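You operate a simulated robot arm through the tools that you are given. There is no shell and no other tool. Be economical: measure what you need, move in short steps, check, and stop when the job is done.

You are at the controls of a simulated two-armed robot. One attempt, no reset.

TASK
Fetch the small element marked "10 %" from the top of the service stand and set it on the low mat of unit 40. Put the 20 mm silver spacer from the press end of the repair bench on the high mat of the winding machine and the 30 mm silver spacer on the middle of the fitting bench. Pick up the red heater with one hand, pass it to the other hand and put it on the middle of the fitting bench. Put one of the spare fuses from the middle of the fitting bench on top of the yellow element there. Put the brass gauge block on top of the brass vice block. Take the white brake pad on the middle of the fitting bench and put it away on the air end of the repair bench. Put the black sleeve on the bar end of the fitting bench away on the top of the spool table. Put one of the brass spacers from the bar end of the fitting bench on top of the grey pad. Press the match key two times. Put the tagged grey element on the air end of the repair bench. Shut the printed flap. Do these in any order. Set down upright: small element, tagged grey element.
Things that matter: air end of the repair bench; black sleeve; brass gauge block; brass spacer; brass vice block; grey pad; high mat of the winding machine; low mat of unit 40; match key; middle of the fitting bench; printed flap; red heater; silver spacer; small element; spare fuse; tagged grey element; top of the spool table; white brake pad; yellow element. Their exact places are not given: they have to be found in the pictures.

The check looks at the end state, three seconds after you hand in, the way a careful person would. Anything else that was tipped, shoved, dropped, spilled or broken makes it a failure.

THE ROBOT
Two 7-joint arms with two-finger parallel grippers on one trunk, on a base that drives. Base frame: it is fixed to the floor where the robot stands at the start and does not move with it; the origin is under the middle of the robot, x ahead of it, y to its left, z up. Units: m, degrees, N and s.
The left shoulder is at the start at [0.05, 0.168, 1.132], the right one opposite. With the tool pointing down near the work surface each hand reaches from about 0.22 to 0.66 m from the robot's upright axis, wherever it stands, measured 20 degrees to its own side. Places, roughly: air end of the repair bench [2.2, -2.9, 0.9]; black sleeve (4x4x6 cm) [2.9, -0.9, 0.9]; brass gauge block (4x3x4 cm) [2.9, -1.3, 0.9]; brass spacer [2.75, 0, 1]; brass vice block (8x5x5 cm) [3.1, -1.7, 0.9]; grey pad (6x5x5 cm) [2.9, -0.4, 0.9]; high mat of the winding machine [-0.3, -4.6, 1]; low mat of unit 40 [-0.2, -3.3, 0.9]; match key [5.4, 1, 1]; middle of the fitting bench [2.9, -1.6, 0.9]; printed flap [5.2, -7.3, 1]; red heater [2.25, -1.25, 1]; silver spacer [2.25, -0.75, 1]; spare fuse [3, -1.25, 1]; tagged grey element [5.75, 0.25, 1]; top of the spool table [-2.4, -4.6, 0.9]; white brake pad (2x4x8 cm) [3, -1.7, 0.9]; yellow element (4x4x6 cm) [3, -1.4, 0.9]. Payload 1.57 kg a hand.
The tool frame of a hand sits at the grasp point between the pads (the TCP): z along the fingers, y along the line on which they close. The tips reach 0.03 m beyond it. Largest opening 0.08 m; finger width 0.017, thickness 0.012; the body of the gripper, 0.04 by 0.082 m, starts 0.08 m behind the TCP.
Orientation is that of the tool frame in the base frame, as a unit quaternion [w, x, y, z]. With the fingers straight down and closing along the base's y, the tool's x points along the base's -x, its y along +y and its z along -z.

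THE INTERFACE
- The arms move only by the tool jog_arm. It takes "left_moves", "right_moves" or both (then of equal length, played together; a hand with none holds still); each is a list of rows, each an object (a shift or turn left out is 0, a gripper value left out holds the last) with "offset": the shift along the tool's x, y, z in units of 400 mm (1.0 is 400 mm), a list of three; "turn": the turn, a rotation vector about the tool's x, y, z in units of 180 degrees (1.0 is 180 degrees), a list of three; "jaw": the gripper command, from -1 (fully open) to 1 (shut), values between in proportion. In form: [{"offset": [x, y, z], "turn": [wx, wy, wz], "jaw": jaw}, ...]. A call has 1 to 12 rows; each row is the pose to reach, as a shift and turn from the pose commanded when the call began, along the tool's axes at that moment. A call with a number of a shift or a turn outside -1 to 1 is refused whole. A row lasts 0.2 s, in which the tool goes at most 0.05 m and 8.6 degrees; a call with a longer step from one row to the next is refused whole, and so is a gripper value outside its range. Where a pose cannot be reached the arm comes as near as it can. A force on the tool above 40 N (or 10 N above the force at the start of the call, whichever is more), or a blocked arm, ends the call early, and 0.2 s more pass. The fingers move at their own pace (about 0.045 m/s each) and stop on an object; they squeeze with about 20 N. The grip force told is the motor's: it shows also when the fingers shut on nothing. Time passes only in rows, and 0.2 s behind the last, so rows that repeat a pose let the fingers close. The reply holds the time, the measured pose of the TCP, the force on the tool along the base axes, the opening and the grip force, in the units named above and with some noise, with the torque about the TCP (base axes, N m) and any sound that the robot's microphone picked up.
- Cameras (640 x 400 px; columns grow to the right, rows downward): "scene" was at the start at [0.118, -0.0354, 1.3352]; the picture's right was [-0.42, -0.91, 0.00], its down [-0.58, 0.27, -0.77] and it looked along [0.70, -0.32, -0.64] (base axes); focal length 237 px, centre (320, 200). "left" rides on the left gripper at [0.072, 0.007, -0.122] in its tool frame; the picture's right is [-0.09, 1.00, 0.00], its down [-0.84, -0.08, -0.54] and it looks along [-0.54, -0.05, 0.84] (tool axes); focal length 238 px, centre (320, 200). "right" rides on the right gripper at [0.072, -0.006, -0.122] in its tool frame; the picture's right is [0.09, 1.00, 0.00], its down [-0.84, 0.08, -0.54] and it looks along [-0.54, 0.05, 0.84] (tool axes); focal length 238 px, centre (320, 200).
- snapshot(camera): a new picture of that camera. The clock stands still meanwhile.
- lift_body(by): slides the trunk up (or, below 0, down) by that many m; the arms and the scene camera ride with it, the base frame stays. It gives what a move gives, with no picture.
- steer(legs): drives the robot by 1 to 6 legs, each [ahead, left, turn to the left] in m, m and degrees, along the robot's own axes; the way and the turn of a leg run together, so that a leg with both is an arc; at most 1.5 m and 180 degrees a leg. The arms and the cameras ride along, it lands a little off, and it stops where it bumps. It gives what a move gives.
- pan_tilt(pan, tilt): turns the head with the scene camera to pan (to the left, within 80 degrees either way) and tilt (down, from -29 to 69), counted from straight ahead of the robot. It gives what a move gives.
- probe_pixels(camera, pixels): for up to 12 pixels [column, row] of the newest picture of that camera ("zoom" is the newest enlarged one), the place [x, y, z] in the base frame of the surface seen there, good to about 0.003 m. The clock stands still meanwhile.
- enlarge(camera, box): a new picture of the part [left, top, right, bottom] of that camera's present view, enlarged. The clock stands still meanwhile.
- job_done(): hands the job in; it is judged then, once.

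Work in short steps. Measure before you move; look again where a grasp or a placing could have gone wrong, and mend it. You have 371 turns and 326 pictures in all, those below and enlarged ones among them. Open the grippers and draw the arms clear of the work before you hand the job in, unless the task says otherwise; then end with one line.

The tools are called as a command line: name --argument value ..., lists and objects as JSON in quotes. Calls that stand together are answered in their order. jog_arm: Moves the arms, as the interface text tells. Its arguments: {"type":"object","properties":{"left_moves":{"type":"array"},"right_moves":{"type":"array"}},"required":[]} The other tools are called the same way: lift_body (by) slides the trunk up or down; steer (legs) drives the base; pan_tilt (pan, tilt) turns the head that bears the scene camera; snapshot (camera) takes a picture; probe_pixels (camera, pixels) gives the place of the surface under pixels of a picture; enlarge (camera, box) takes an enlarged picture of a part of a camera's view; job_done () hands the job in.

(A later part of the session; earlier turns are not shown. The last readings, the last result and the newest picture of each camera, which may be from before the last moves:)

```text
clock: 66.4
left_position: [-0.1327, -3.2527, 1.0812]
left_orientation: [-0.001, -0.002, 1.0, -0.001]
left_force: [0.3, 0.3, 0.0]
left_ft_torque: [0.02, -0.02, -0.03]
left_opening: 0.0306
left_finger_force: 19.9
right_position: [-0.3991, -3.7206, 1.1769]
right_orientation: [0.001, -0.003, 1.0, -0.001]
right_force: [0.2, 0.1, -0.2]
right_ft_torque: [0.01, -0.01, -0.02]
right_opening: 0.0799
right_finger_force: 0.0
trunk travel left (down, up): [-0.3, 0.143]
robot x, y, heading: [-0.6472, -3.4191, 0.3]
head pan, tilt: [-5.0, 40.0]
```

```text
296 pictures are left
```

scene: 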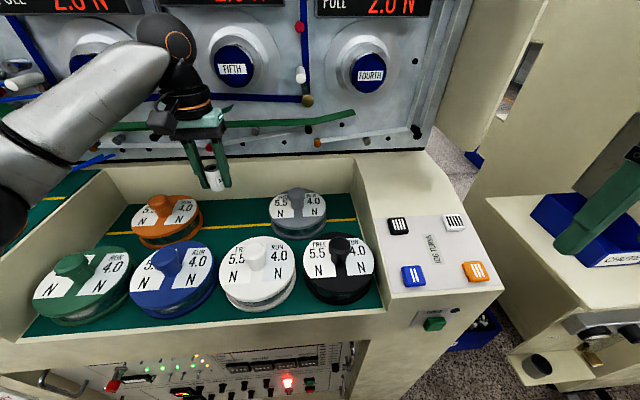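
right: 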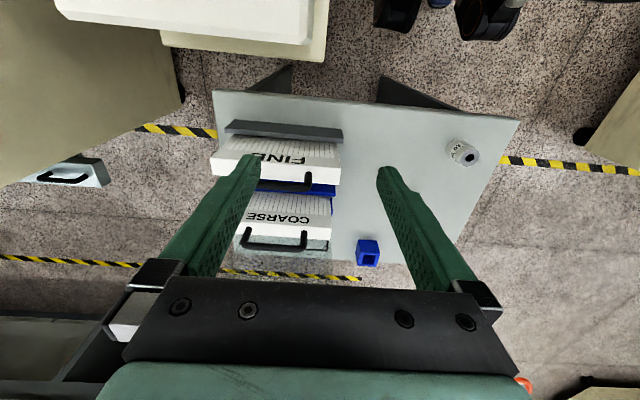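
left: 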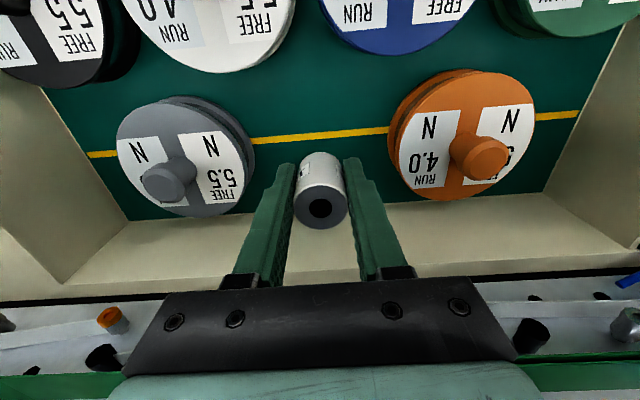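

Centred between grey and orange. I descend to TCP z 0.956, open to ~0.055 and rise.

jog_arm --left_moves '[{"offset": [0, -0.01, 0.1], "jaw": 1}, {"offset": [0, -0.01, 0.2], "jaw": 1}, {"offset": [0, -0.01, 0.28], "jaw": 1}, {"offset": [0, -0.01, 0.312], "jaw": 1}, {"offset": [0, -0.01, 0.312], "jaw": 1}, {"offset": [0, -0.01, 0.312], "jaw": -0.4}, {"offset": [0, -0.01, 0.312], "jaw": -0.4}, {"offset": [0, -0.01, 0.312], "jaw": -0.4}, {"offset": [0, -0.01, 0.22], "jaw": -0.4}, {"offset": [0, -0.01, 0.11], "jaw": -0.4}, {"offset": [0, -0.01, 0], "jaw": -0.4}, {"offset": [0, -0.01, -0.1], "jaw": -0.4}]'

snapshot --camera "left"

snapshot --camera "scene"

```text
clock: 69.0
left_position: [-0.1321, -3.2609, 1.1208]
left_orientation: [-0.001, -0.003, 1.0, -0.001]
left_force: [-0.9, 0.0, -0.1]
left_ft_torque: [-0.02, -0.02, 0.01]
left_opening: 0.0559
left_finger_force: 0.1
right_position: [-0.4002, -3.72, 1.1776]
right_orientation: [0.0, -0.001, 1.0, 0.0]
right_force: [0.2, -0.6, -0.2]
right_ft_torque: [0.02, -0.02, -0.02]
right_opening: 0.0797
right_finger_force: 0.0
trunk travel left (down, up): [-0.3, 0.143]
robot x, y, heading: [-0.6506, -3.4161, 0.2]
head pan, tilt: [-5.0, 40.0]
```

```text
295 pictures are left
```

left: 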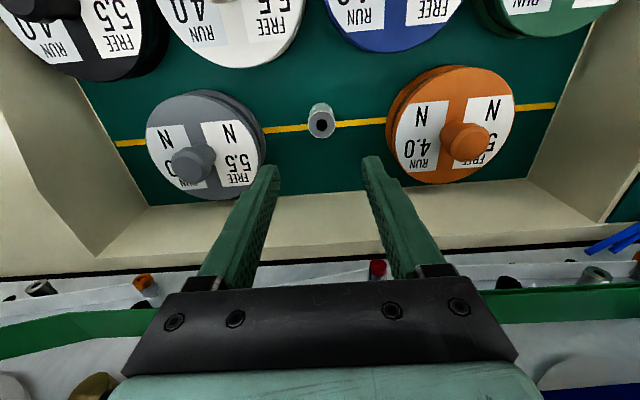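

```text
294 pictures are left
```

scene: 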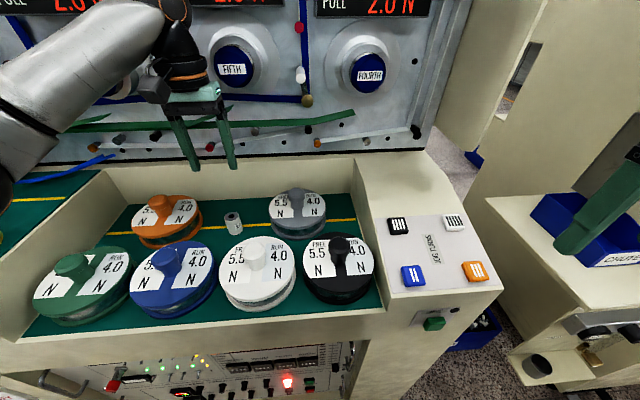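

The element stands upright on the low mat. I retract the left hand, back off and drive north up the aisle to y≈0.5, then east past the stand.

jog_arm --left_moves '[{"offset": [0.0, 0, -0.1]}, {"offset": [0.1, 0, -0.18]}, {"offset": [0.2, 0, -0.2]}, {"offset": [0.3, 0, -0.2]}, {"offset": [0.42, -0.03, -0.2]}]'

steer --legs '[[-0.6, 0, 0], [0, 0, 90], [1.5, 0, 0], [1.5, 0, 0], [0.9, 0, 0], [0, 0, -90]]'

pan_tilt --pan 0 --tilt 25

snapshot --camera "scene"

```text
refused: row 2 steps farther than a row can; nothing moved
```

```text
clock: 98.5
left_position: [-0.7413, 0.6725, 1.1204]
left_orientation: [0.0, -0.002, 1.0, 0.0]
left_force: [-0.7, -0.5, -0.4]
left_ft_torque: [-0.01, -0.01, 0.01]
left_opening: 0.0557
left_finger_force: 0.0
right_position: [-1.0093, 0.2117, 1.1776]
right_orientation: [0.0, -0.003, 1.0, 0.0]
right_force: [-0.3, -0.8, -0.1]
right_ft_torque: [0.0, 0.02, 0.0]
right_opening: 0.0801
right_finger_force: 0.0
trunk travel left (down, up): [-0.3, 0.143]
robot x, y, heading: [-1.2595, 0.5123, 0.3]
head pan, tilt: [-5.0, 40.0]
```

```text
clock: 99.2
left_position: [-0.7413, 0.6707, 1.1208]
left_orientation: [-0.001, -0.002, 1.0, 0.0]
left_force: [0.2, 0.3, -0.3]
left_ft_torque: [-0.01, 0.0, -0.02]
left_opening: 0.056
left_finger_force: 0.1
right_position: [-1.0091, 0.211, 1.1771]
right_orientation: [0.0, -0.002, 1.0, -0.001]
right_force: [-0.6, -0.2, 0.5]
right_ft_torque: [-0.03, 0.03, -0.02]
right_opening: 0.0802
right_finger_force: 0.1
trunk travel left (down, up): [-0.3, 0.143]
robot x, y, heading: [-1.2627, 0.5138, 0.1]
head pan, tilt: [0.0, 25.0]
```

```text
293 pictures are left
```

scene: 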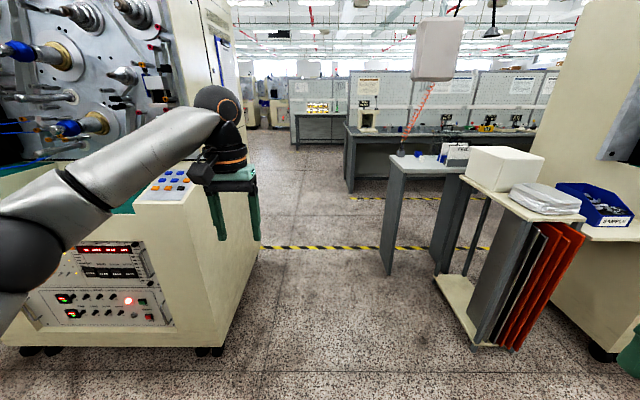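

All fine; the gap ahead is free. I tuck the left hand and drive through to x≈1.35.

jog_arm --left_moves '[{"offset": [0.1, -0.04, -0.05]}, {"offset": [0.2, -0.08, -0.1]}, {"offset": [0.3, -0.12, -0.15]}, {"offset": [0.4, -0.15, -0.15]}]'

steer --legs '[[1.4, 0, 0], [1.2, 0, 0]]'

pan_tilt --pan -35 --tilt 30

snapshot --camera "scene"

```text
clock: 100.2
left_position: [-0.9027, 0.6125, 1.1811]
left_orientation: [-0.001, -0.004, 1.0, 0.0]
left_force: [-0.3, -0.6, -0.1]
left_ft_torque: [0.0, 0.03, -0.04]
left_opening: 0.0559
left_finger_force: 0.0
right_position: [-1.0102, 0.2125, 1.1765]
right_orientation: [0.0, -0.003, 1.0, -0.001]
right_force: [-0.5, 0.5, -0.2]
right_ft_torque: [-0.01, 0.02, -0.01]
right_opening: 0.08
right_finger_force: 0.0
trunk travel left (down, up): [-0.3, 0.143]
robot x, y, heading: [-1.2612, 0.5128, 0.5]
head pan, tilt: [0.0, 25.0]
```

```text
clock: 112.7
left_position: [1.6561, 0.5905, 1.1791]
left_orientation: [-0.001, 0.012, 1.0, 0.0]
left_force: [-0.2, 0.1, -0.4]
left_ft_torque: [0.0, 0.0, -0.01]
left_opening: 0.0562
left_finger_force: 0.0
right_position: [1.5362, 0.1916, 1.1756]
right_orientation: [0.0, 0.011, 1.0, -0.001]
right_force: [-1.2, -0.6, 0.4]
right_ft_torque: [-0.01, -0.02, 0.01]
right_opening: 0.08
right_finger_force: 0.0
trunk travel left (down, up): [-0.3, 0.143]
robot x, y, heading: [1.2924, 0.5049, -1.3]
head pan, tilt: [0.0, 25.0]
```

```text
clock: 113.7
left_position: [1.656, 0.5896, 1.1807]
left_orientation: [-0.002, 0.011, 1.0, 0.0]
left_force: [-0.1, 0.0, 0.9]
left_ft_torque: [-0.03, 0.02, 0.0]
left_opening: 0.056
left_finger_force: 0.0
right_position: [1.5373, 0.1928, 1.1755]
right_orientation: [0.0, 0.011, 1.0, -0.001]
right_force: [0.1, 0.5, 0.1]
right_ft_torque: [-0.01, -0.01, -0.02]
right_opening: 0.0803
right_finger_force: 0.0
trunk travel left (down, up): [-0.3, 0.143]
robot x, y, heading: [1.2926, 0.5033, -1.5]
head pan, tilt: [-35.0, 30.0]
```

```text
292 pictures are left
```

scene: 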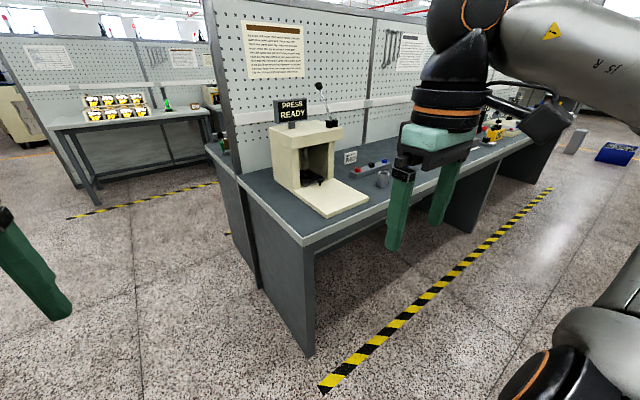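

Small parts lie on the bench near (370,165). I strafe right along the bench to y≈−0.75 and look.

steer --legs '[[0.0, -1.25, 1.3], [0.15, 0, 0]]'

pan_tilt --pan 0 --tilt 35

snapshot --camera "scene"

```text
clock: 120.9
left_position: [1.8017, -0.6236, 1.1806]
left_orientation: [-0.001, -0.012, 1.0, 0.0]
left_force: [-0.5, 0.4, -0.4]
left_ft_torque: [-0.01, 0.0, 0.02]
left_opening: 0.0559
left_finger_force: 0.1
right_position: [1.7019, -1.0255, 1.176]
right_orientation: [0.0, -0.011, 1.0, -0.001]
right_force: [0.2, -1.0, -0.4]
right_ft_torque: [0.03, 0.02, 0.02]
right_opening: 0.0799
right_finger_force: 0.1
trunk travel left (down, up): [-0.3, 0.143]
robot x, y, heading: [1.4436, -0.7267, 1.2]
head pan, tilt: [-35.0, 30.0]
```

```text
clock: 122.0
left_position: [1.8018, -0.6233, 1.18]
left_orientation: [-0.001, -0.012, 1.0, 0.0]
left_force: [-1.2, 0.7, 0.4]
left_ft_torque: [-0.02, 0.02, -0.01]
left_opening: 0.056
left_finger_force: 0.0
right_position: [1.6998, -1.0262, 1.1772]
right_orientation: [0.0, -0.012, 1.0, 0.0]
right_force: [-0.5, 1.0, -0.1]
right_ft_torque: [-0.01, 0.0, -0.04]
right_opening: 0.0801
right_finger_force: 0.1
trunk travel left (down, up): [-0.3, 0.143]
robot x, y, heading: [1.4436, -0.7276, 1.2]
head pan, tilt: [0.0, 35.0]
```

```text
291 pictures are left
```

scene: 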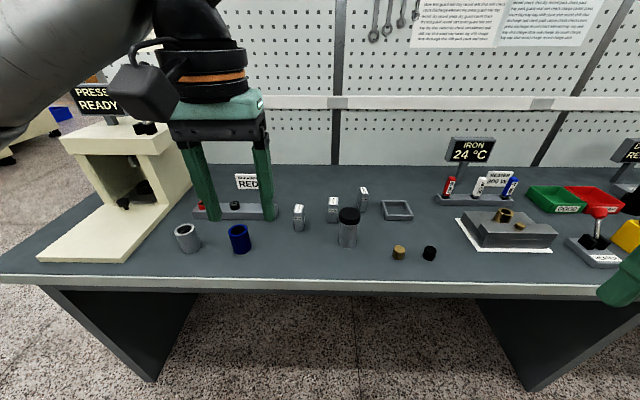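

Three labelled silver pieces stand at (299,217), (333,208), (364,198), and small red/white/blue things in a rack at (450,187). I enlarge both.

enlarge --camera "scene" --box '[275, 170, 435, 270]'

probe_pixels --camera "zoom" --pixels '[[95, 140], [93, 190], [232, 115], [230, 160], [356, 78], [354, 125], [95, 235], [292, 165], [490, 160], [495, 305], [615, 315]]'

enlarge --camera "scene" --box '[420, 130, 580, 260]'

probe_pixels --camera "zoom" --pixels '[[120, 155], [118, 190], [235, 170], [360, 165], [100, 220], [200, 240], [118, 175], [330, 265], [390, 295], [85, 190], [260, 230]]'

```text
4.00 times, centred on (355, 220) of scene
```

zoom: 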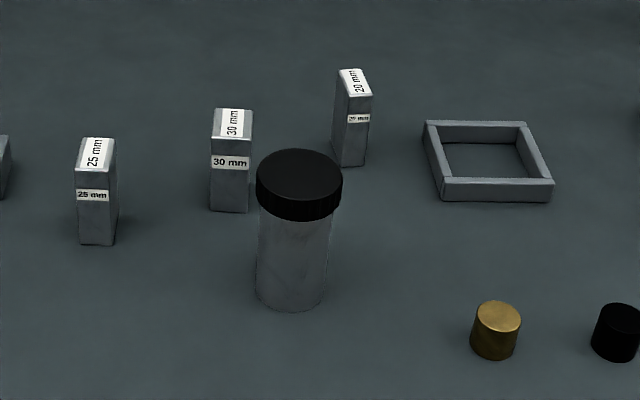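

```text
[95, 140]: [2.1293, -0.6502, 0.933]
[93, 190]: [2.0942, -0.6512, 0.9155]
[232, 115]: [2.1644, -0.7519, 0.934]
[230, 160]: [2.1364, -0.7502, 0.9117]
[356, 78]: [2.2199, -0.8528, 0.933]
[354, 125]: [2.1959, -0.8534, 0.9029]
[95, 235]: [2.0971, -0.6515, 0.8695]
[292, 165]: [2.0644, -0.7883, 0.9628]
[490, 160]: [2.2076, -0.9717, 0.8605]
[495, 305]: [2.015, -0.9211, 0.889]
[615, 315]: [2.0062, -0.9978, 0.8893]
```

```text
3.08 times, centred on (500, 195) of scene
```

zoom: 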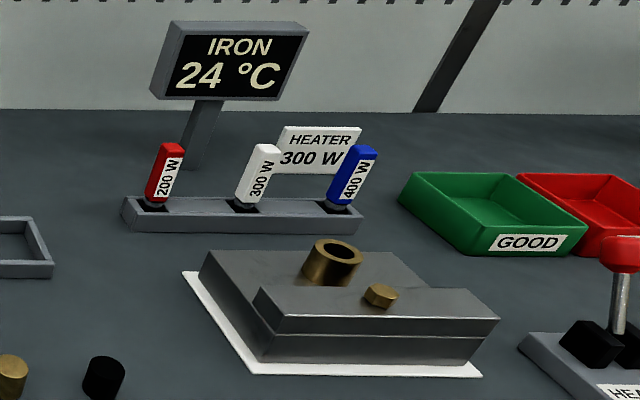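

```text
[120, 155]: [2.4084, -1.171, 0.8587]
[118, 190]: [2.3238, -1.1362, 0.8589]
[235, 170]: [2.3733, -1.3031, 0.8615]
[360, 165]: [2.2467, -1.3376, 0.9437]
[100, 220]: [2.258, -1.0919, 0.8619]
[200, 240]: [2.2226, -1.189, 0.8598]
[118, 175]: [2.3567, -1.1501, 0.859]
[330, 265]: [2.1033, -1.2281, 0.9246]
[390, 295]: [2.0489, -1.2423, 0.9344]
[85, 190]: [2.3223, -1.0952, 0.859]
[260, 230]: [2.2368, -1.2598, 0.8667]
```

I probe the red heater in the same enlarged picture, and the bench's front edge.

probe_pixels --camera "zoom" --pixels '[[170, 149], [163, 175], [155, 198], [155, 204], [265, 150], [130, 200], [350, 210], [140, 225], [245, 190], [174, 185]]'

probe_pixels --camera "scene" --pixels '[[300, 280], [500, 284], [300, 284], [370, 275]]'

```text
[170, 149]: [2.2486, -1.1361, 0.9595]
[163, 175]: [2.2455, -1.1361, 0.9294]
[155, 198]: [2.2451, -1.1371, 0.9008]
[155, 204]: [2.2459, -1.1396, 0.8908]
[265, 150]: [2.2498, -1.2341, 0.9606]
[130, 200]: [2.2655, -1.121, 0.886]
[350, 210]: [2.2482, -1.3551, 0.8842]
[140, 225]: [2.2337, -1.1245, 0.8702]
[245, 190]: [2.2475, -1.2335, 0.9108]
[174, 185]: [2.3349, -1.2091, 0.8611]
```

```text
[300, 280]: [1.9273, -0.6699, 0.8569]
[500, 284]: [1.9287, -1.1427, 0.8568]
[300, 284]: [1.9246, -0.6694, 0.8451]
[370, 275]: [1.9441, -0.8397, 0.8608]
```

The red heater stands at about [2.252,−1.137], top 0.962, in a rack (top 0.886). I drive to base [1.65,−0.97] so it's ahead of the right shoulder.

steer --legs '[[0, -0.245, -1.2], [0.2, 0, 0]]'

pan_tilt --pan -12 --tilt 38

snapshot --camera "scene"

```text
clock: 124.9
left_position: [2.0039, -0.87, 1.1803]
left_orientation: [-0.001, 0.001, 1.0, 0.0]
left_force: [-0.4, 0.1, 0.4]
left_ft_torque: [0.01, 0.05, 0.02]
left_opening: 0.0561
left_finger_force: 0.0
right_position: [1.8925, -1.2702, 1.1777]
right_orientation: [0.001, 0.001, 1.0, -0.001]
right_force: [0.5, -0.3, -0.2]
right_ft_torque: [0.04, 0.03, -0.03]
right_opening: 0.0799
right_finger_force: 0.0
trunk travel left (down, up): [-0.3, 0.143]
robot x, y, heading: [1.6406, -0.9634, 0.2]
head pan, tilt: [0.0, 35.0]
```

```text
clock: 125.6
left_position: [2.0031, -0.8709, 1.1789]
left_orientation: [0.0, -0.001, 1.0, 0.0]
left_force: [0.5, 0.7, 0.0]
left_ft_torque: [0.04, 0.01, 0.02]
left_opening: 0.0556
left_finger_force: 0.1
right_position: [1.8935, -1.2707, 1.1776]
right_orientation: [0.0, 0.0, 1.0, 0.0]
right_force: [-0.4, 0.0, 0.4]
right_ft_torque: [-0.01, 0.02, 0.0]
right_opening: 0.08
right_finger_force: 0.1
trunk travel left (down, up): [-0.3, 0.143]
robot x, y, heading: [1.6426, -0.9677, 0.0]
head pan, tilt: [-12.0, 38.0]
```

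```text
288 pictures are left
```

scene: 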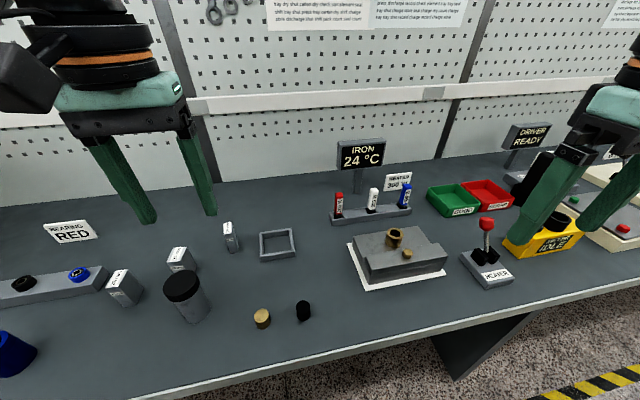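

I enlarge the rack to measure the heater from here.

enlarge --camera "scene" --box '[310, 170, 430, 245]'

probe_pixels --camera "zoom" --pixels '[[145, 120], [170, 122], [155, 130], [145, 180], [172, 180], [160, 220], [160, 238], [130, 250], [340, 110], [158, 150], [142, 150], [174, 150]]'

```text
5.33 times, centred on (370, 208) of scene
```

zoom: 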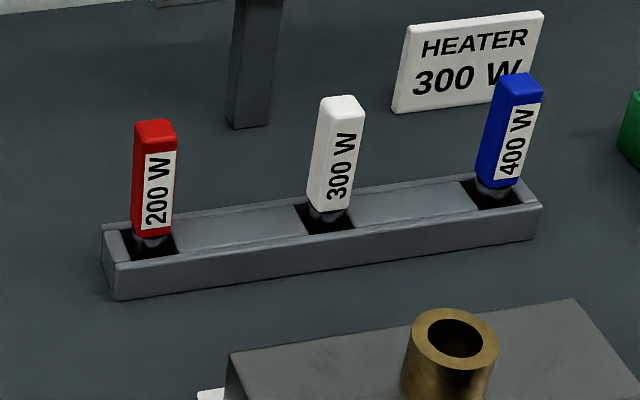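

```text
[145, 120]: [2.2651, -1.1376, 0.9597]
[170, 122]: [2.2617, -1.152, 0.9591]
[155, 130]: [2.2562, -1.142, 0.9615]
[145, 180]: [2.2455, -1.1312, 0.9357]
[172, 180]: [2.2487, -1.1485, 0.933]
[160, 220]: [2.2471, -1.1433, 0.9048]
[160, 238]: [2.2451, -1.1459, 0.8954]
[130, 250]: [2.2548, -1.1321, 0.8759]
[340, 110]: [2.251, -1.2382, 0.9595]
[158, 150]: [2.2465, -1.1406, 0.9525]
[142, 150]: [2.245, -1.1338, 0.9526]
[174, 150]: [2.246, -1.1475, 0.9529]
```

Heater body centre ≈[2.256,−1.141], red part z 0.90–0.96. I check how near the IRON sign is.

probe_pixels --camera "scene" --pixels '[[362, 142], [362, 155], [384, 155], [341, 168], [361, 185], [398, 180], [384, 140]]'

```text
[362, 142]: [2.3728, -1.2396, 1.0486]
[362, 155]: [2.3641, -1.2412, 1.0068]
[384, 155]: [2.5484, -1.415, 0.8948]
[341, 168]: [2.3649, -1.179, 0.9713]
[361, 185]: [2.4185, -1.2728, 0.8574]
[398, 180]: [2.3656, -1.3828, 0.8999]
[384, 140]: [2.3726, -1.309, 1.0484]
```

Sign is ≥0.10 m behind and the wrist passes above. I move the right hand above the heater.

jog_arm --right_moves '[{"offset": [-0.11, 0.04, 0]}, {"offset": [-0.22, 0.08, 0]}, {"offset": [-0.33, 0.12, 0]}, {"offset": [-0.44, 0.16, 0.0]}, {"offset": [-0.55, 0.2, 0.0]}, {"offset": [-0.66, 0.24, 0.02]}, {"offset": [-0.77, 0.28, 0.06]}, {"offset": [-0.86, 0.315, 0.12]}, {"offset": [-0.906, 0.325, 0.22]}, {"offset": [-0.906, 0.325, 0.33]}]'

snapshot --camera "right"

snapshot --camera "scene"

```text
clock: 127.8
left_position: [2.0012, -0.871, 1.1797]
left_orientation: [-0.001, 0.0, 1.0, -0.001]
left_force: [0.6, -0.4, 0.4]
left_ft_torque: [0.02, 0.0, 0.0]
left_opening: 0.0562
left_finger_force: 0.0
right_position: [2.1705, -1.1923, 1.038]
right_orientation: [0.001, 0.001, 1.0, 0.0]
right_force: [-0.3, -0.2, -0.4]
right_ft_torque: [-0.04, 0.0, 0.03]
right_opening: 0.08
right_finger_force: 0.1
right hand out of reach, approached as far as the arm can: row 6, 7, 8, 9, 10
trunk travel left (down, up): [-0.3, 0.143]
robot x, y, heading: [1.6423, -0.9684, 0.1]
head pan, tilt: [-12.0, 38.0]
```

```text
286 pictures are left
```

right: 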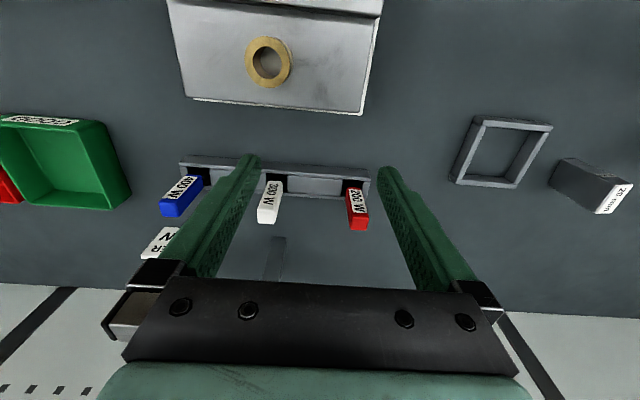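

```text
285 pictures are left
```

scene: 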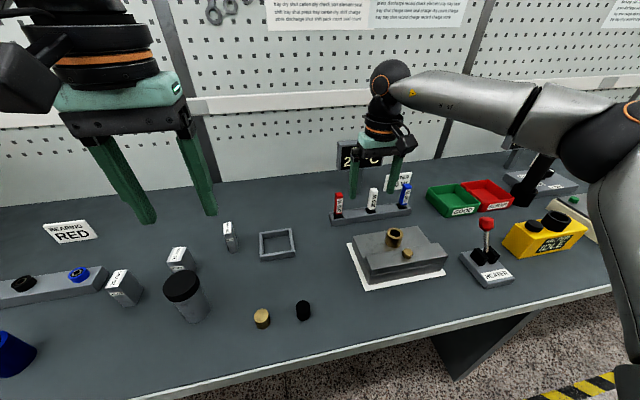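

The arm stopped short at x 2.17 (reach limit). I creep the base forward 0.07 m under the bench overhang, watching for a bump.

steer --legs '[[0.07, 0.0, 0]]'

```text
clock: 128.8
left_position: [2.0713, -0.8709, 1.1784]
left_orientation: [-0.001, 0.0, 1.0, 0.0]
left_force: [0.3, 0.7, 0.1]
left_ft_torque: [0.04, 0.02, 0.0]
left_opening: 0.0562
left_finger_force: 0.2
right_position: [2.2395, -1.1917, 1.0386]
right_orientation: [0.001, 0.0, 1.0, 0.0]
right_force: [0.0, -0.5, 0.7]
right_ft_torque: [0.05, 0.01, 0.01]
right_opening: 0.0801
right_finger_force: 0.1
trunk travel left (down, up): [-0.3, 0.143]
robot x, y, heading: [1.7127, -0.9693, -0.1]
head pan, tilt: [-12.0, 38.0]
```

No bump; base x 1.713. I issue a safe move that corrects for the over-commanded pose.

jog_arm --right_moves '[{"offset": [0.1, 0.0, 0]}, {"offset": [0.175, 0.0, 0]}]'

```text
clock: 129.4
left_position: [2.0715, -0.8725, 1.1804]
left_orientation: [0.0, 0.0, 1.0, 0.0]
left_force: [0.9, -1.1, 0.7]
left_ft_torque: [-0.04, -0.03, 0.02]
left_opening: 0.0559
left_finger_force: 0.1
right_position: [2.1714, -1.1909, 1.0413]
right_orientation: [0.001, 0.001, 1.0, 0.001]
right_force: [-0.3, 0.3, -0.2]
right_ft_torque: [0.04, 0.01, 0.02]
right_opening: 0.08
right_finger_force: 0.0
trunk travel left (down, up): [-0.3, 0.143]
robot x, y, heading: [1.7099, -0.968, 0.0]
head pan, tilt: [-12.0, 38.0]
```

Now it's relative to the real pose. I go over the heater: dx +0.085, dy +0.050.

jog_arm --right_moves '[{"offset": [-0.1, 0.06, 0]}, {"offset": [-0.2125, 0.125, 0]}]'

snapshot --camera "right"

```text
refused: row 2 steps farther than a row can; nothing moved
```

```text
284 pictures are left
```

right: 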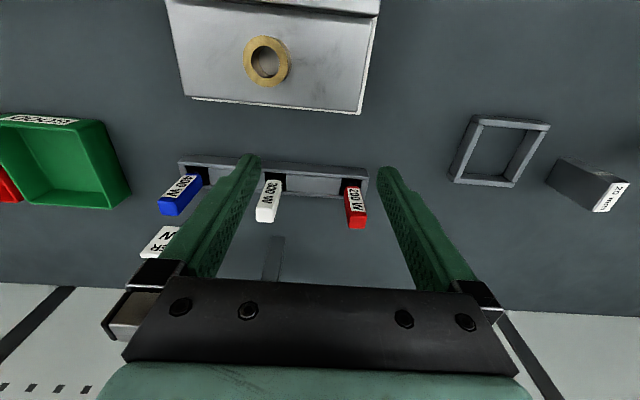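

Step too long; I split it in three.

jog_arm --right_moves '[{"offset": [-0.07, 0.042, 0]}, {"offset": [-0.14, 0.084, 0]}, {"offset": [-0.2125, 0.125, 0]}, {"offset": [-0.2125, 0.125, 0]}]'

snapshot --camera "right"

probe_pixels --camera "right" --pixels '[[318, 160], [320, 180], [310, 170], [328, 170], [300, 140]]'

```text
clock: 130.4
left_position: [2.0717, -0.8713, 1.1795]
left_orientation: [0.0, 0.0, 1.0, 0.0]
left_force: [-0.6, 0.1, 0.0]
left_ft_torque: [-0.02, 0.01, -0.02]
left_opening: 0.0558
left_finger_force: 0.0
right_position: [2.222, -1.1663, 1.037]
right_orientation: [0.002, 0.002, 1.0, 0.001]
right_force: [-0.1, 0.3, 0.2]
right_ft_torque: [-0.02, 0.01, 0.01]
right_opening: 0.08
right_finger_force: 0.0
right hand out of reach, approached as far as the arm can: row 2, 3, 4
trunk travel left (down, up): [-0.3, 0.143]
robot x, y, heading: [1.7115, -0.9674, 0.2]
head pan, tilt: [-12.0, 38.0]
```

```text
283 pictures are left
```

right: 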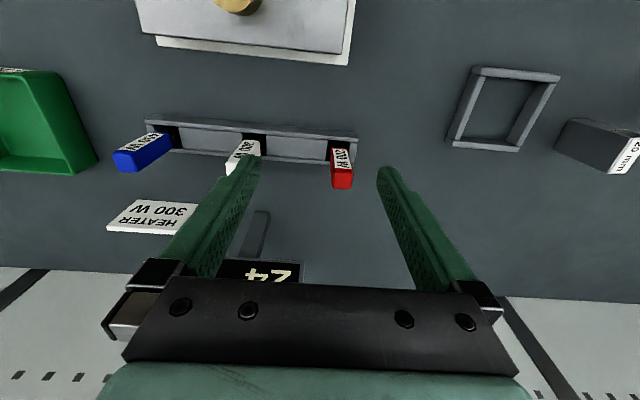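

```text
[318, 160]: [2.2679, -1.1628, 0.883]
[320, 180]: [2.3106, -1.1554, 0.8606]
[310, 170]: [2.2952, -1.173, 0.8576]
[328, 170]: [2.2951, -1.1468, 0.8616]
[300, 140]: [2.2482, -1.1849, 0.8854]
```

The right arm still falls short by ~3 cm. I creep another 5 cm forward.

steer --legs '[[0.05, 0.0, 0]]'

jog_arm --right_moves '[{"offset": [0.02, 0.03, 0]}, {"offset": [0.04, 0.06, 0]}]'

snapshot --camera "right"

```text
clock: 131.4
left_position: [2.1199, -0.8713, 1.1799]
left_orientation: [-0.001, 0.0, 1.0, 0.001]
left_force: [0.3, 0.4, 0.1]
left_ft_torque: [-0.01, 0.01, 0.0]
left_opening: 0.0562
left_finger_force: 0.1
right_position: [2.2706, -1.1661, 1.0377]
right_orientation: [0.001, 0.001, 1.0, 0.0]
right_force: [0.8, 0.0, -0.2]
right_ft_torque: [0.01, 0.02, 0.02]
right_opening: 0.0799
right_finger_force: 0.0
trunk travel left (down, up): [-0.3, 0.143]
robot x, y, heading: [1.7592, -0.9684, -0.0]
head pan, tilt: [-12.0, 38.0]
```

```text
clock: 132.0
left_position: [2.1192, -0.8717, 1.1791]
left_orientation: [0.0, 0.0, 1.0, 0.0]
left_force: [0.3, -0.6, -0.2]
left_ft_torque: [0.04, 0.0, 0.01]
left_opening: 0.056
left_finger_force: 0.1
right_position: [2.2515, -1.146, 1.0376]
right_orientation: [0.002, 0.001, 1.0, 0.001]
right_force: [-0.4, -0.6, -0.1]
right_ft_torque: [-0.02, 0.01, -0.05]
right_opening: 0.0804
right_finger_force: 0.0
right hand out of reach, approached as far as the arm can: row 2
trunk travel left (down, up): [-0.3, 0.143]
robot x, y, heading: [1.7642, -0.9653, 0.1]
head pan, tilt: [-12.0, 38.0]
```

```text
282 pictures are left
```

right: 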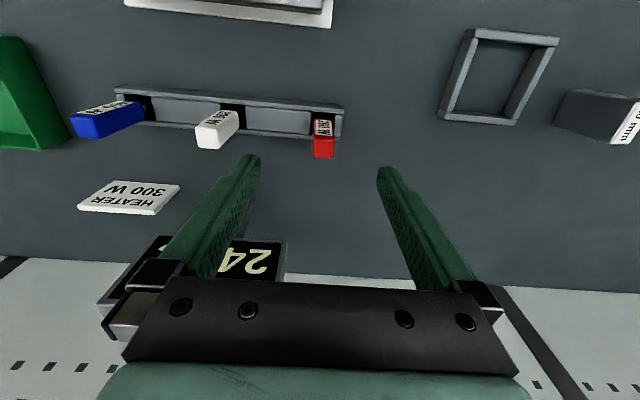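

Position [2.2515,−1.146] is within 5 mm of the heater — good enough. I descend to TCP z 0.957 and look before closing.

jog_arm --right_moves '[{"offset": [0, 0, 0.1]}, {"offset": [-0.005, 0, 0.2]}]'

snapshot --camera "right"

```text
clock: 132.6
left_position: [2.1199, -0.871, 1.1801]
left_orientation: [0.0, 0.001, 1.0, 0.0]
left_force: [-0.8, 0.7, -0.3]
left_ft_torque: [-0.05, -0.01, -0.03]
left_opening: 0.0561
left_finger_force: 0.0
right_position: [2.248, -1.1493, 0.9577]
right_orientation: [0.002, 0.001, 1.0, 0.001]
right_force: [0.4, 0.1, 0.0]
right_ft_torque: [0.0, 0.0, -0.01]
right_opening: 0.0799
right_finger_force: 0.1
right hand out of reach, approached as far as the arm can: row 2
trunk travel left (down, up): [-0.3, 0.143]
robot x, y, heading: [1.7589, -0.969, 0.5]
head pan, tilt: [-12.0, 38.0]
```

```text
281 pictures are left
```

right: 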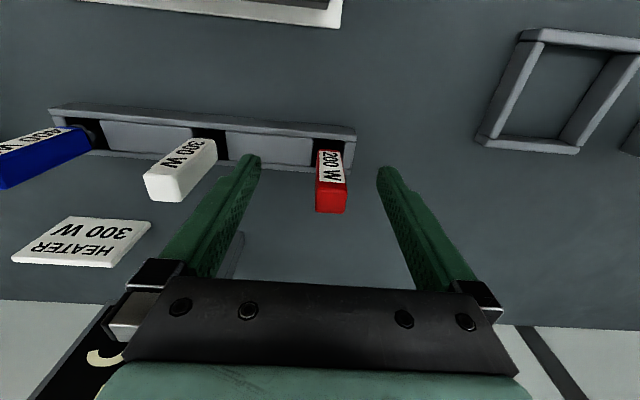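

Heater sits slightly right of centre (col 331). I shift +8 mm in y before closing.

jog_arm --right_moves '[{"offset": [-0.0, 0.02, 0]}, {"offset": [-0.0, 0.02, 0]}]'

```text
clock: 133.2
left_position: [2.1205, -0.8711, 1.1809]
left_orientation: [0.0, 0.001, 1.0, 0.0]
left_force: [-0.3, 1.3, 0.0]
left_ft_torque: [0.0, 0.0, -0.01]
left_opening: 0.056
left_finger_force: 0.0
right_position: [2.2442, -1.1464, 0.9583]
right_orientation: [0.002, 0.001, 1.0, 0.001]
right_force: [-0.3, 0.0, 0.0]
right_ft_torque: [0.0, -0.01, 0.0]
right_opening: 0.0801
right_finger_force: 0.0
right hand out of reach, approached as far as the arm can: row 1, 2
trunk travel left (down, up): [-0.3, 0.143]
robot x, y, heading: [1.7612, -0.9664, 0.2]
head pan, tilt: [-12.0, 38.0]
```

At the arm's limit, so I nudge the base: ahead 12 mm, left 6 mm.

steer --legs '[[0.012, 0.006, 0]]'

snapshot --camera "right"

```text
clock: 133.9
left_position: [2.1327, -0.865, 1.1793]
left_orientation: [0.0, 0.0, 1.0, 0.0]
left_force: [-0.5, 0.2, -0.1]
left_ft_torque: [0.03, 0.05, -0.01]
left_opening: 0.0561
left_finger_force: 0.0
right_position: [2.2562, -1.1397, 0.9595]
right_orientation: [0.001, 0.001, 1.0, 0.001]
right_force: [0.7, 0.1, 0.8]
right_ft_torque: [-0.02, 0.01, -0.02]
right_opening: 0.0798
right_finger_force: 0.1
trunk travel left (down, up): [-0.3, 0.143]
robot x, y, heading: [1.7725, -0.9604, -0.1]
head pan, tilt: [-12.0, 38.0]
```

```text
280 pictures are left
```

right: 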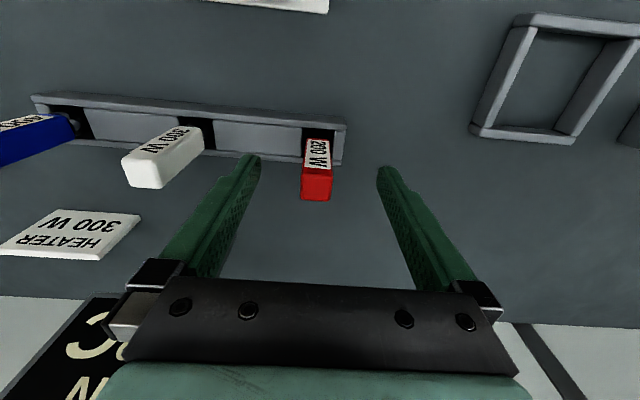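

Centred now. Close, then lift straight up 10 cm.

jog_arm --right_moves '[{"offset": [0, 0, 0], "jaw": 1}, {"offset": [0, 0, 0], "jaw": 1}, {"offset": [0, 0, 0], "jaw": 1}, {"offset": [0, 0, 0], "jaw": 1}, {"offset": [0, 0, 0], "jaw": 1}, {"offset": [0, 0, 0], "jaw": 1}]'

jog_arm --right_moves '[{"offset": [0, 0, -0.08], "jaw": 1}, {"offset": [0, 0, -0.16], "jaw": 1}, {"offset": [0.0, 0, -0.24], "jaw": 1}, {"offset": [0.05, 0, -0.3], "jaw": 1}]'

snapshot --camera "right"

```text
clock: 135.3
left_position: [2.1325, -0.8648, 1.1806]
left_orientation: [0.0, 0.0, 1.0, 0.0]
left_force: [0.5, 0.3, 0.2]
left_ft_torque: [-0.02, 0.03, 0.0]
left_opening: 0.0562
left_finger_force: 0.2
right_position: [2.2561, -1.1402, 0.9588]
right_orientation: [0.002, 0.001, 1.0, 0.001]
right_force: [1.3, -0.4, 0.9]
right_ft_torque: [-0.11, 0.01, -0.02]
right_opening: 0.0193
right_finger_force: 20.2
trunk travel left (down, up): [-0.3, 0.143]
robot x, y, heading: [1.7746, -0.9622, 0.1]
head pan, tilt: [-12.0, 38.0]
```

```text
clock: 136.3
left_position: [2.131, -0.865, 1.1806]
left_orientation: [0.0, 0.001, 1.0, 0.0]
left_force: [-0.8, 0.0, 0.1]
left_ft_torque: [0.03, -0.03, -0.01]
left_opening: 0.0561
left_finger_force: 0.0
right_position: [2.2334, -1.1378, 1.0814]
right_orientation: [0.003, 0.0, 1.0, 0.001]
right_force: [-0.5, 0.7, -0.8]
right_ft_torque: [0.02, -0.01, 0.03]
right_opening: 0.0195
right_finger_force: 19.3
trunk travel left (down, up): [-0.3, 0.143]
robot x, y, heading: [1.7734, -0.959, 0.2]
head pan, tilt: [-12.0, 38.0]
```

```text
279 pictures are left
```

right: 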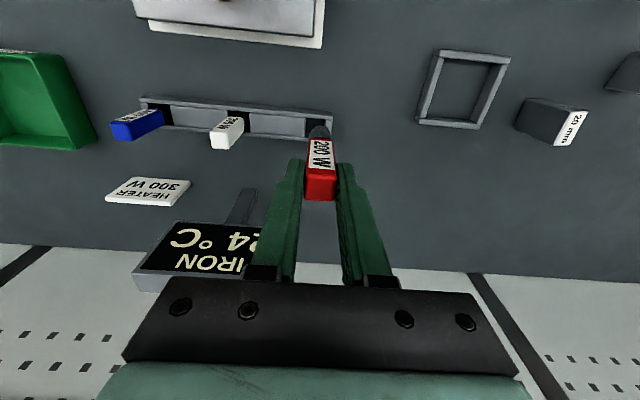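

Heater held. I back the base 0.45 m from the bench for the hand-over.

steer --legs '[[-0.45, 0, 0]]'

jog_arm --right_moves '[{"offset": [0.04, 0.06, 0]}, {"offset": [0.08, 0.12, 0]}, {"offset": [0.12, 0.18, 0]}, {"offset": [0.16, 0.24, 0]}, {"offset": [0.16, 0.24, 0]}]' --left_moves '[{"offset": [0.0, 0.05, -0.06], "jaw": -1}, {"offset": [0.0, 0.1, -0.12]}, {"offset": [0.0, 0.1, -0.18]}, {"offset": [0.0, 0.1, -0.2]}, {"offset": [0.0, 0.1, -0.2]}]'

```text
clock: 139.1
left_position: [1.6757, -0.8631, 1.1805]
left_orientation: [0.0, -0.006, 1.0, 0.0]
left_force: [0.0, -0.5, -0.3]
left_ft_torque: [0.04, -0.03, 0.01]
left_opening: 0.056
left_finger_force: 0.1
right_position: [1.7819, -1.1345, 1.081]
right_orientation: [0.001, -0.006, 1.0, 0.001]
right_force: [-1.3, 0.3, -1.2]
right_ft_torque: [-0.04, -0.02, 0.05]
right_opening: 0.0192
right_finger_force: 20.1
trunk travel left (down, up): [-0.3, 0.143]
robot x, y, heading: [1.3169, -0.9635, 0.7]
head pan, tilt: [-12.0, 38.0]
```

```text
clock: 140.3
left_position: [1.6778, -0.8232, 1.2603]
left_orientation: [-0.001, -0.006, 1.0, 0.0]
left_force: [0.0, -0.8, -0.9]
left_ft_torque: [0.01, 0.04, 0.0]
left_opening: 0.0803
left_finger_force: 0.1
right_position: [1.6949, -1.0704, 1.0801]
right_orientation: [0.001, -0.006, 1.0, 0.001]
right_force: [0.6, 0.1, -0.8]
right_ft_torque: [0.02, -0.02, 0.03]
right_opening: 0.0193
right_finger_force: 20.2
right hand out of reach, approached as far as the arm can: row 2, 3, 4, 5
trunk travel left (down, up): [-0.3, 0.143]
robot x, y, heading: [1.319, -0.9633, 0.6]
head pan, tilt: [-12.0, 38.0]
```

The right arm resists moving inward; I try the rotation here (fingers to point forward), in steps.

jog_arm --right_moves '[{"turn": [0, -0.045, 0]}, {"turn": [0, -0.09, 0]}, {"turn": [0, -0.135, 0]}, {"turn": [0, -0.18, 0]}, {"turn": [0, -0.225, 0]}, {"turn": [0, -0.27, 0]}, {"turn": [0, -0.315, 0]}, {"turn": [0, -0.36, 0]}, {"turn": [0, -0.405, 0]}, {"turn": [0, -0.45, 0]}, {"turn": [0, -0.5, 0]}]'

snapshot --camera "scene"

```text
refused: row 11 steps farther than a row can; nothing moved
```

```text
278 pictures are left
```

scene: 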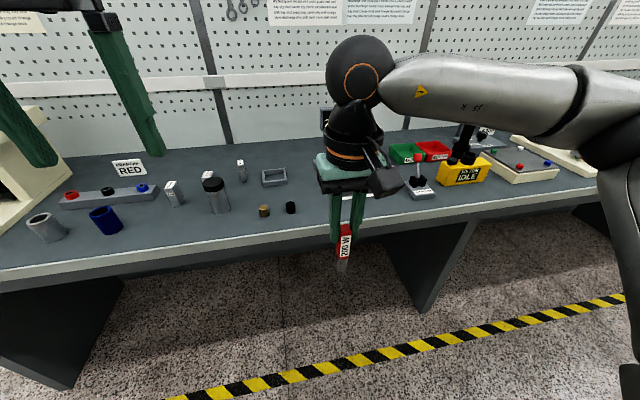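

jog_arm --right_moves '[{"turn": [0, -0.045, 0]}, {"turn": [0, -0.09, 0]}, {"turn": [0, -0.135, 0]}, {"turn": [0, -0.18, 0]}, {"turn": [0, -0.225, 0]}, {"turn": [0, -0.27, 0]}, {"turn": [0, -0.315, 0]}, {"turn": [0, -0.36, 0]}, {"turn": [0, -0.405, 0]}, {"turn": [0, -0.45, 0]}, {"turn": [0, -0.49, 0]}]'

snapshot --camera "scene"

```text
clock: 142.7
left_position: [1.6761, -0.8221, 1.259]
left_orientation: [0.001, -0.006, 1.0, 0.001]
left_force: [1.4, -0.1, -0.4]
left_ft_torque: [0.01, -0.01, -0.02]
left_opening: 0.08
left_finger_force: 0.0
right_position: [1.7642, -1.0769, 1.1063]
right_orientation: [0.674, -0.004, 0.739, 0.004]
right_force: [0.3, 0.5, -0.4]
right_ft_torque: [-0.01, 0.03, -0.03]
right_opening: 0.0196
right_finger_force: 20.1
right hand out of reach, approached as far as the arm can: row 7, 8, 9, 10, 11
trunk travel left (down, up): [-0.3, 0.143]
robot x, y, heading: [1.3165, -0.9637, 0.6]
head pan, tilt: [-12.0, 38.0]
```

```text
277 pictures are left
```

scene: 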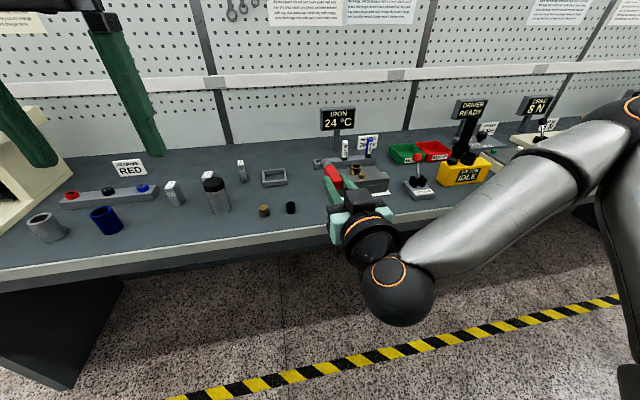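

The right hand points forward with the heater exposed ahead. I draw it back 6 cm to bring it within the left hand's reach.

jog_arm --right_moves '[{"offset": [0, 0, -0.08]}, {"offset": [0, 0.03, -0.16]}, {"offset": [0, 0.06, -0.16]}]'

snapshot --camera "left"

```text
clock: 143.5
left_position: [1.6759, -0.8224, 1.2602]
left_orientation: [0.0, -0.007, 1.0, -0.001]
left_force: [-0.2, -0.3, 0.6]
left_ft_torque: [0.03, 0.02, 0.02]
left_opening: 0.0798
left_finger_force: 0.0
right_position: [1.7591, -1.0685, 1.1246]
right_orientation: [0.673, -0.003, 0.74, 0.004]
right_force: [0.3, 0.2, -1.5]
right_ft_torque: [-0.03, 0.05, -0.01]
right_opening: 0.0195
right_finger_force: 20.0
right hand out of reach, approached as far as the arm can: row 1, 2, 3
trunk travel left (down, up): [-0.3, 0.143]
robot x, y, heading: [1.316, -0.9642, 0.8]
head pan, tilt: [-12.0, 38.0]
```

```text
276 pictures are left
```

left: 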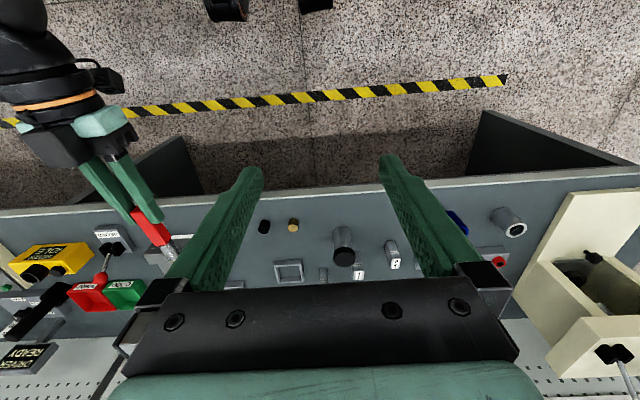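

I bring the left hand above the heater's exposed end (target [1.805,−1.070]) at z≈1.26 first.

jog_arm --left_moves '[{"offset": [-0.05, -0.1, 0]}, {"offset": [-0.1, -0.2, 0]}, {"offset": [-0.15, -0.3, 0]}, {"offset": [-0.2, -0.4, 0]}, {"offset": [-0.25, -0.5, 0]}, {"offset": [-0.3225, -0.57, 0]}, {"offset": [-0.3225, -0.622, 0]}, {"offset": [-0.3225, -0.622, 0]}]'

snapshot --camera "left"

snapshot --camera "scene"

```text
clock: 145.3
left_position: [1.7605, -1.0207, 1.231]
left_orientation: [0.001, -0.011, 1.0, -0.006]
left_force: [-0.7, -0.1, 0.6]
left_ft_torque: [0.01, -0.02, -0.04]
left_opening: 0.0798
left_finger_force: 0.0
left hand out of reach, approached as far as the arm can: row 5, 6, 7, 8
right_position: [1.7583, -1.0701, 1.124]
right_orientation: [0.672, -0.003, 0.74, 0.003]
right_force: [-0.1, -1.1, -0.3]
right_ft_torque: [-0.01, 0.06, 0.0]
right_opening: 0.0194
right_finger_force: 20.3
trunk travel left (down, up): [-0.3, 0.143]
robot x, y, heading: [1.3145, -0.9624, 0.8]
head pan, tilt: [-12.0, 38.0]
```

```text
275 pictures are left
```

left: 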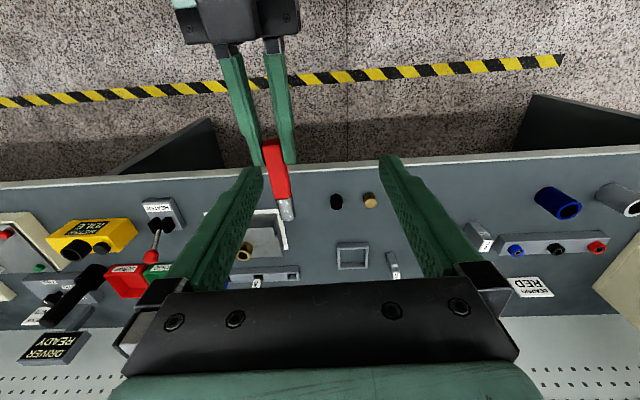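

```text
274 pictures are left
```

scene: 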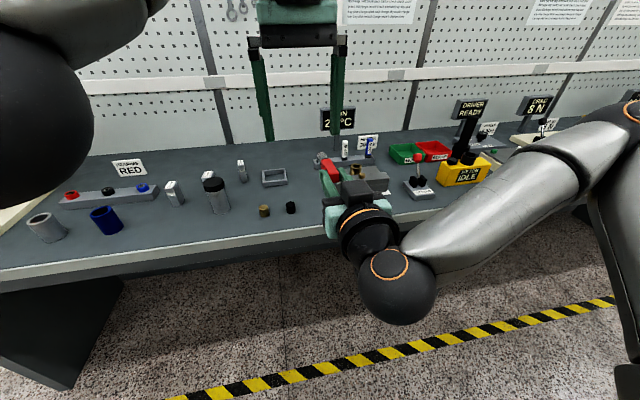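

The left hand's reach ends at y≈−1.02. A better grip: left fingers pointing sideways (−y) and gripping the bar top/bottom. I move it back left while rolling it 90° about tool x.

jog_arm --left_moves '[{"offset": [0, 0.1, 0], "turn": [0.0417, 0, 0]}, {"offset": [0, 0.2, 0], "turn": [0.0833, 0, 0]}, {"offset": [0, 0.3, 0], "turn": [0.125, 0, 0]}, {"offset": [0, 0.38, 0], "turn": [0.1667, 0, 0]}, {"offset": [0, 0.4, 0], "turn": [0.2083, 0, 0]}, {"offset": [0, 0.4, 0], "turn": [0.25, 0, 0]}, {"offset": [0, 0.4, 0], "turn": [0.2917, 0, 0]}, {"offset": [0, 0.4, 0], "turn": [0.3333, 0, 0]}, {"offset": [0, 0.4, 0], "turn": [0.375, 0, 0]}, {"offset": [0, 0.4, 0], "turn": [0.4167, 0, 0]}, {"offset": [0, 0.4, 0], "turn": [0.4583, 0, 0]}, {"offset": [0, 0.4, 0], "turn": [0.5, 0, 0]}]'

snapshot --camera "scene"

```text
clock: 147.9
left_position: [1.7572, -0.866, 1.2264]
left_orientation: [-0.005, 0.004, -0.707, 0.707]
left_force: [-0.4, 0.7, -0.2]
left_ft_torque: [-0.02, 0.0, 0.0]
left_opening: 0.08
left_finger_force: 0.1
right_position: [1.7587, -1.0705, 1.125]
right_orientation: [0.673, -0.004, 0.74, 0.004]
right_force: [-0.3, -0.2, -0.4]
right_ft_torque: [0.01, 0.04, 0.0]
right_opening: 0.0192
right_finger_force: 19.9
trunk travel left (down, up): [-0.3, 0.143]
robot x, y, heading: [1.3177, -0.9634, 0.9]
head pan, tilt: [-12.0, 38.0]
```

```text
273 pictures are left
```

scene: 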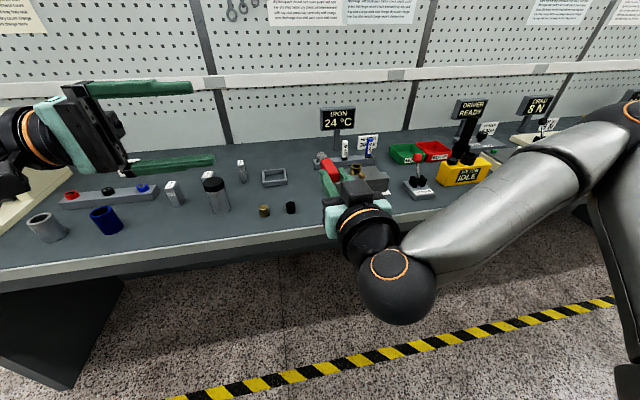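

The left hand now points at −y. I measure the heater's exposed part before approaching.

enlarge --camera "scene" --box '[290, 140, 390, 210]'

probe_pixels --camera "zoom" --pixels '[[240, 130], [215, 110], [270, 200], [200, 95], [250, 170], [230, 150], [300, 230]]'

```text
5.71 times, centred on (340, 175) of scene
```

zoom: 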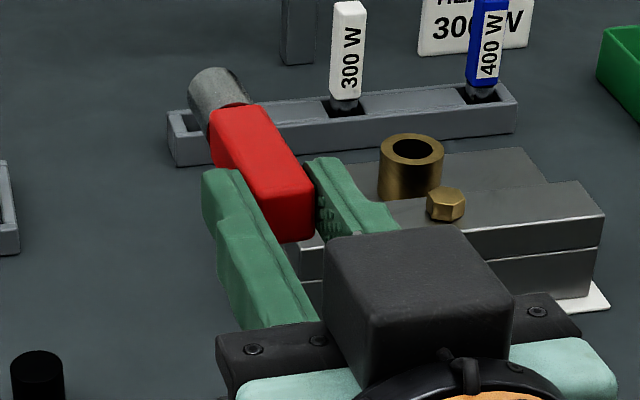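

```text
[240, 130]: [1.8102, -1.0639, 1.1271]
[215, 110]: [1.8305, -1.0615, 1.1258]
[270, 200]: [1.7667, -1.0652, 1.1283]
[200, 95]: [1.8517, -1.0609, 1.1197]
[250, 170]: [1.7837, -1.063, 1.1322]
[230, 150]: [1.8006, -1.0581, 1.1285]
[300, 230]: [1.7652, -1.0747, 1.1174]
```

Red body spans x 1.765–1.835, axis z≈1.118, y≈−1.070. I align left at x 1.808, z 1.118 and approach to y −1.05.

jog_arm --left_moves '[{"offset": [-0.06, 0.09, 0]}, {"offset": [-0.128, 0.18, 0]}, {"offset": [-0.128, 0.271, 0.0]}, {"offset": [-0.128, 0.271, 0.1]}, {"offset": [-0.128, 0.271, 0.2]}, {"offset": [-0.128, 0.271, 0.28]}]'

snapshot --camera "left"

snapshot --camera "scene"

```text
clock: 149.3
left_position: [1.8078, -0.9783, 1.1161]
left_orientation: [0.004, -0.004, 0.708, -0.706]
left_force: [-0.4, 0.0, 0.6]
left_ft_torque: [0.0, 0.0, 0.01]
left_opening: 0.0802
left_finger_force: 0.0
right_position: [1.7589, -1.0711, 1.1246]
right_orientation: [0.672, -0.003, 0.74, 0.004]
right_force: [-0.2, 0.3, -1.0]
right_ft_torque: [0.0, 0.04, 0.02]
right_opening: 0.0194
right_finger_force: 20.3
trunk travel left (down, up): [-0.3, 0.143]
robot x, y, heading: [1.3196, -0.9639, 0.9]
head pan, tilt: [-12.0, 38.0]
```

```text
271 pictures are left
```

left: 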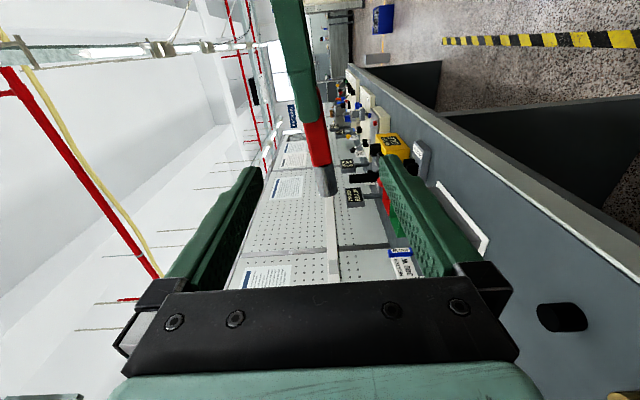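

```text
270 pictures are left
```

scene: 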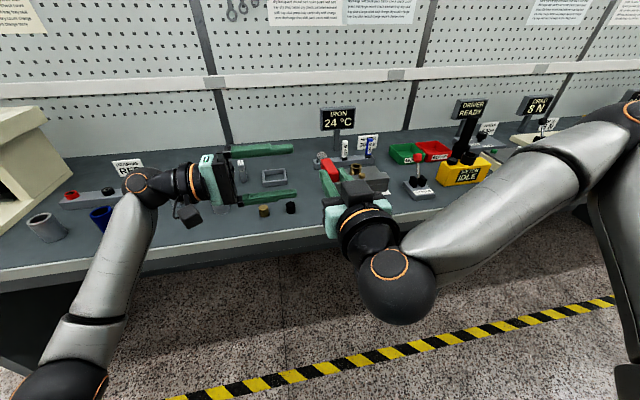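

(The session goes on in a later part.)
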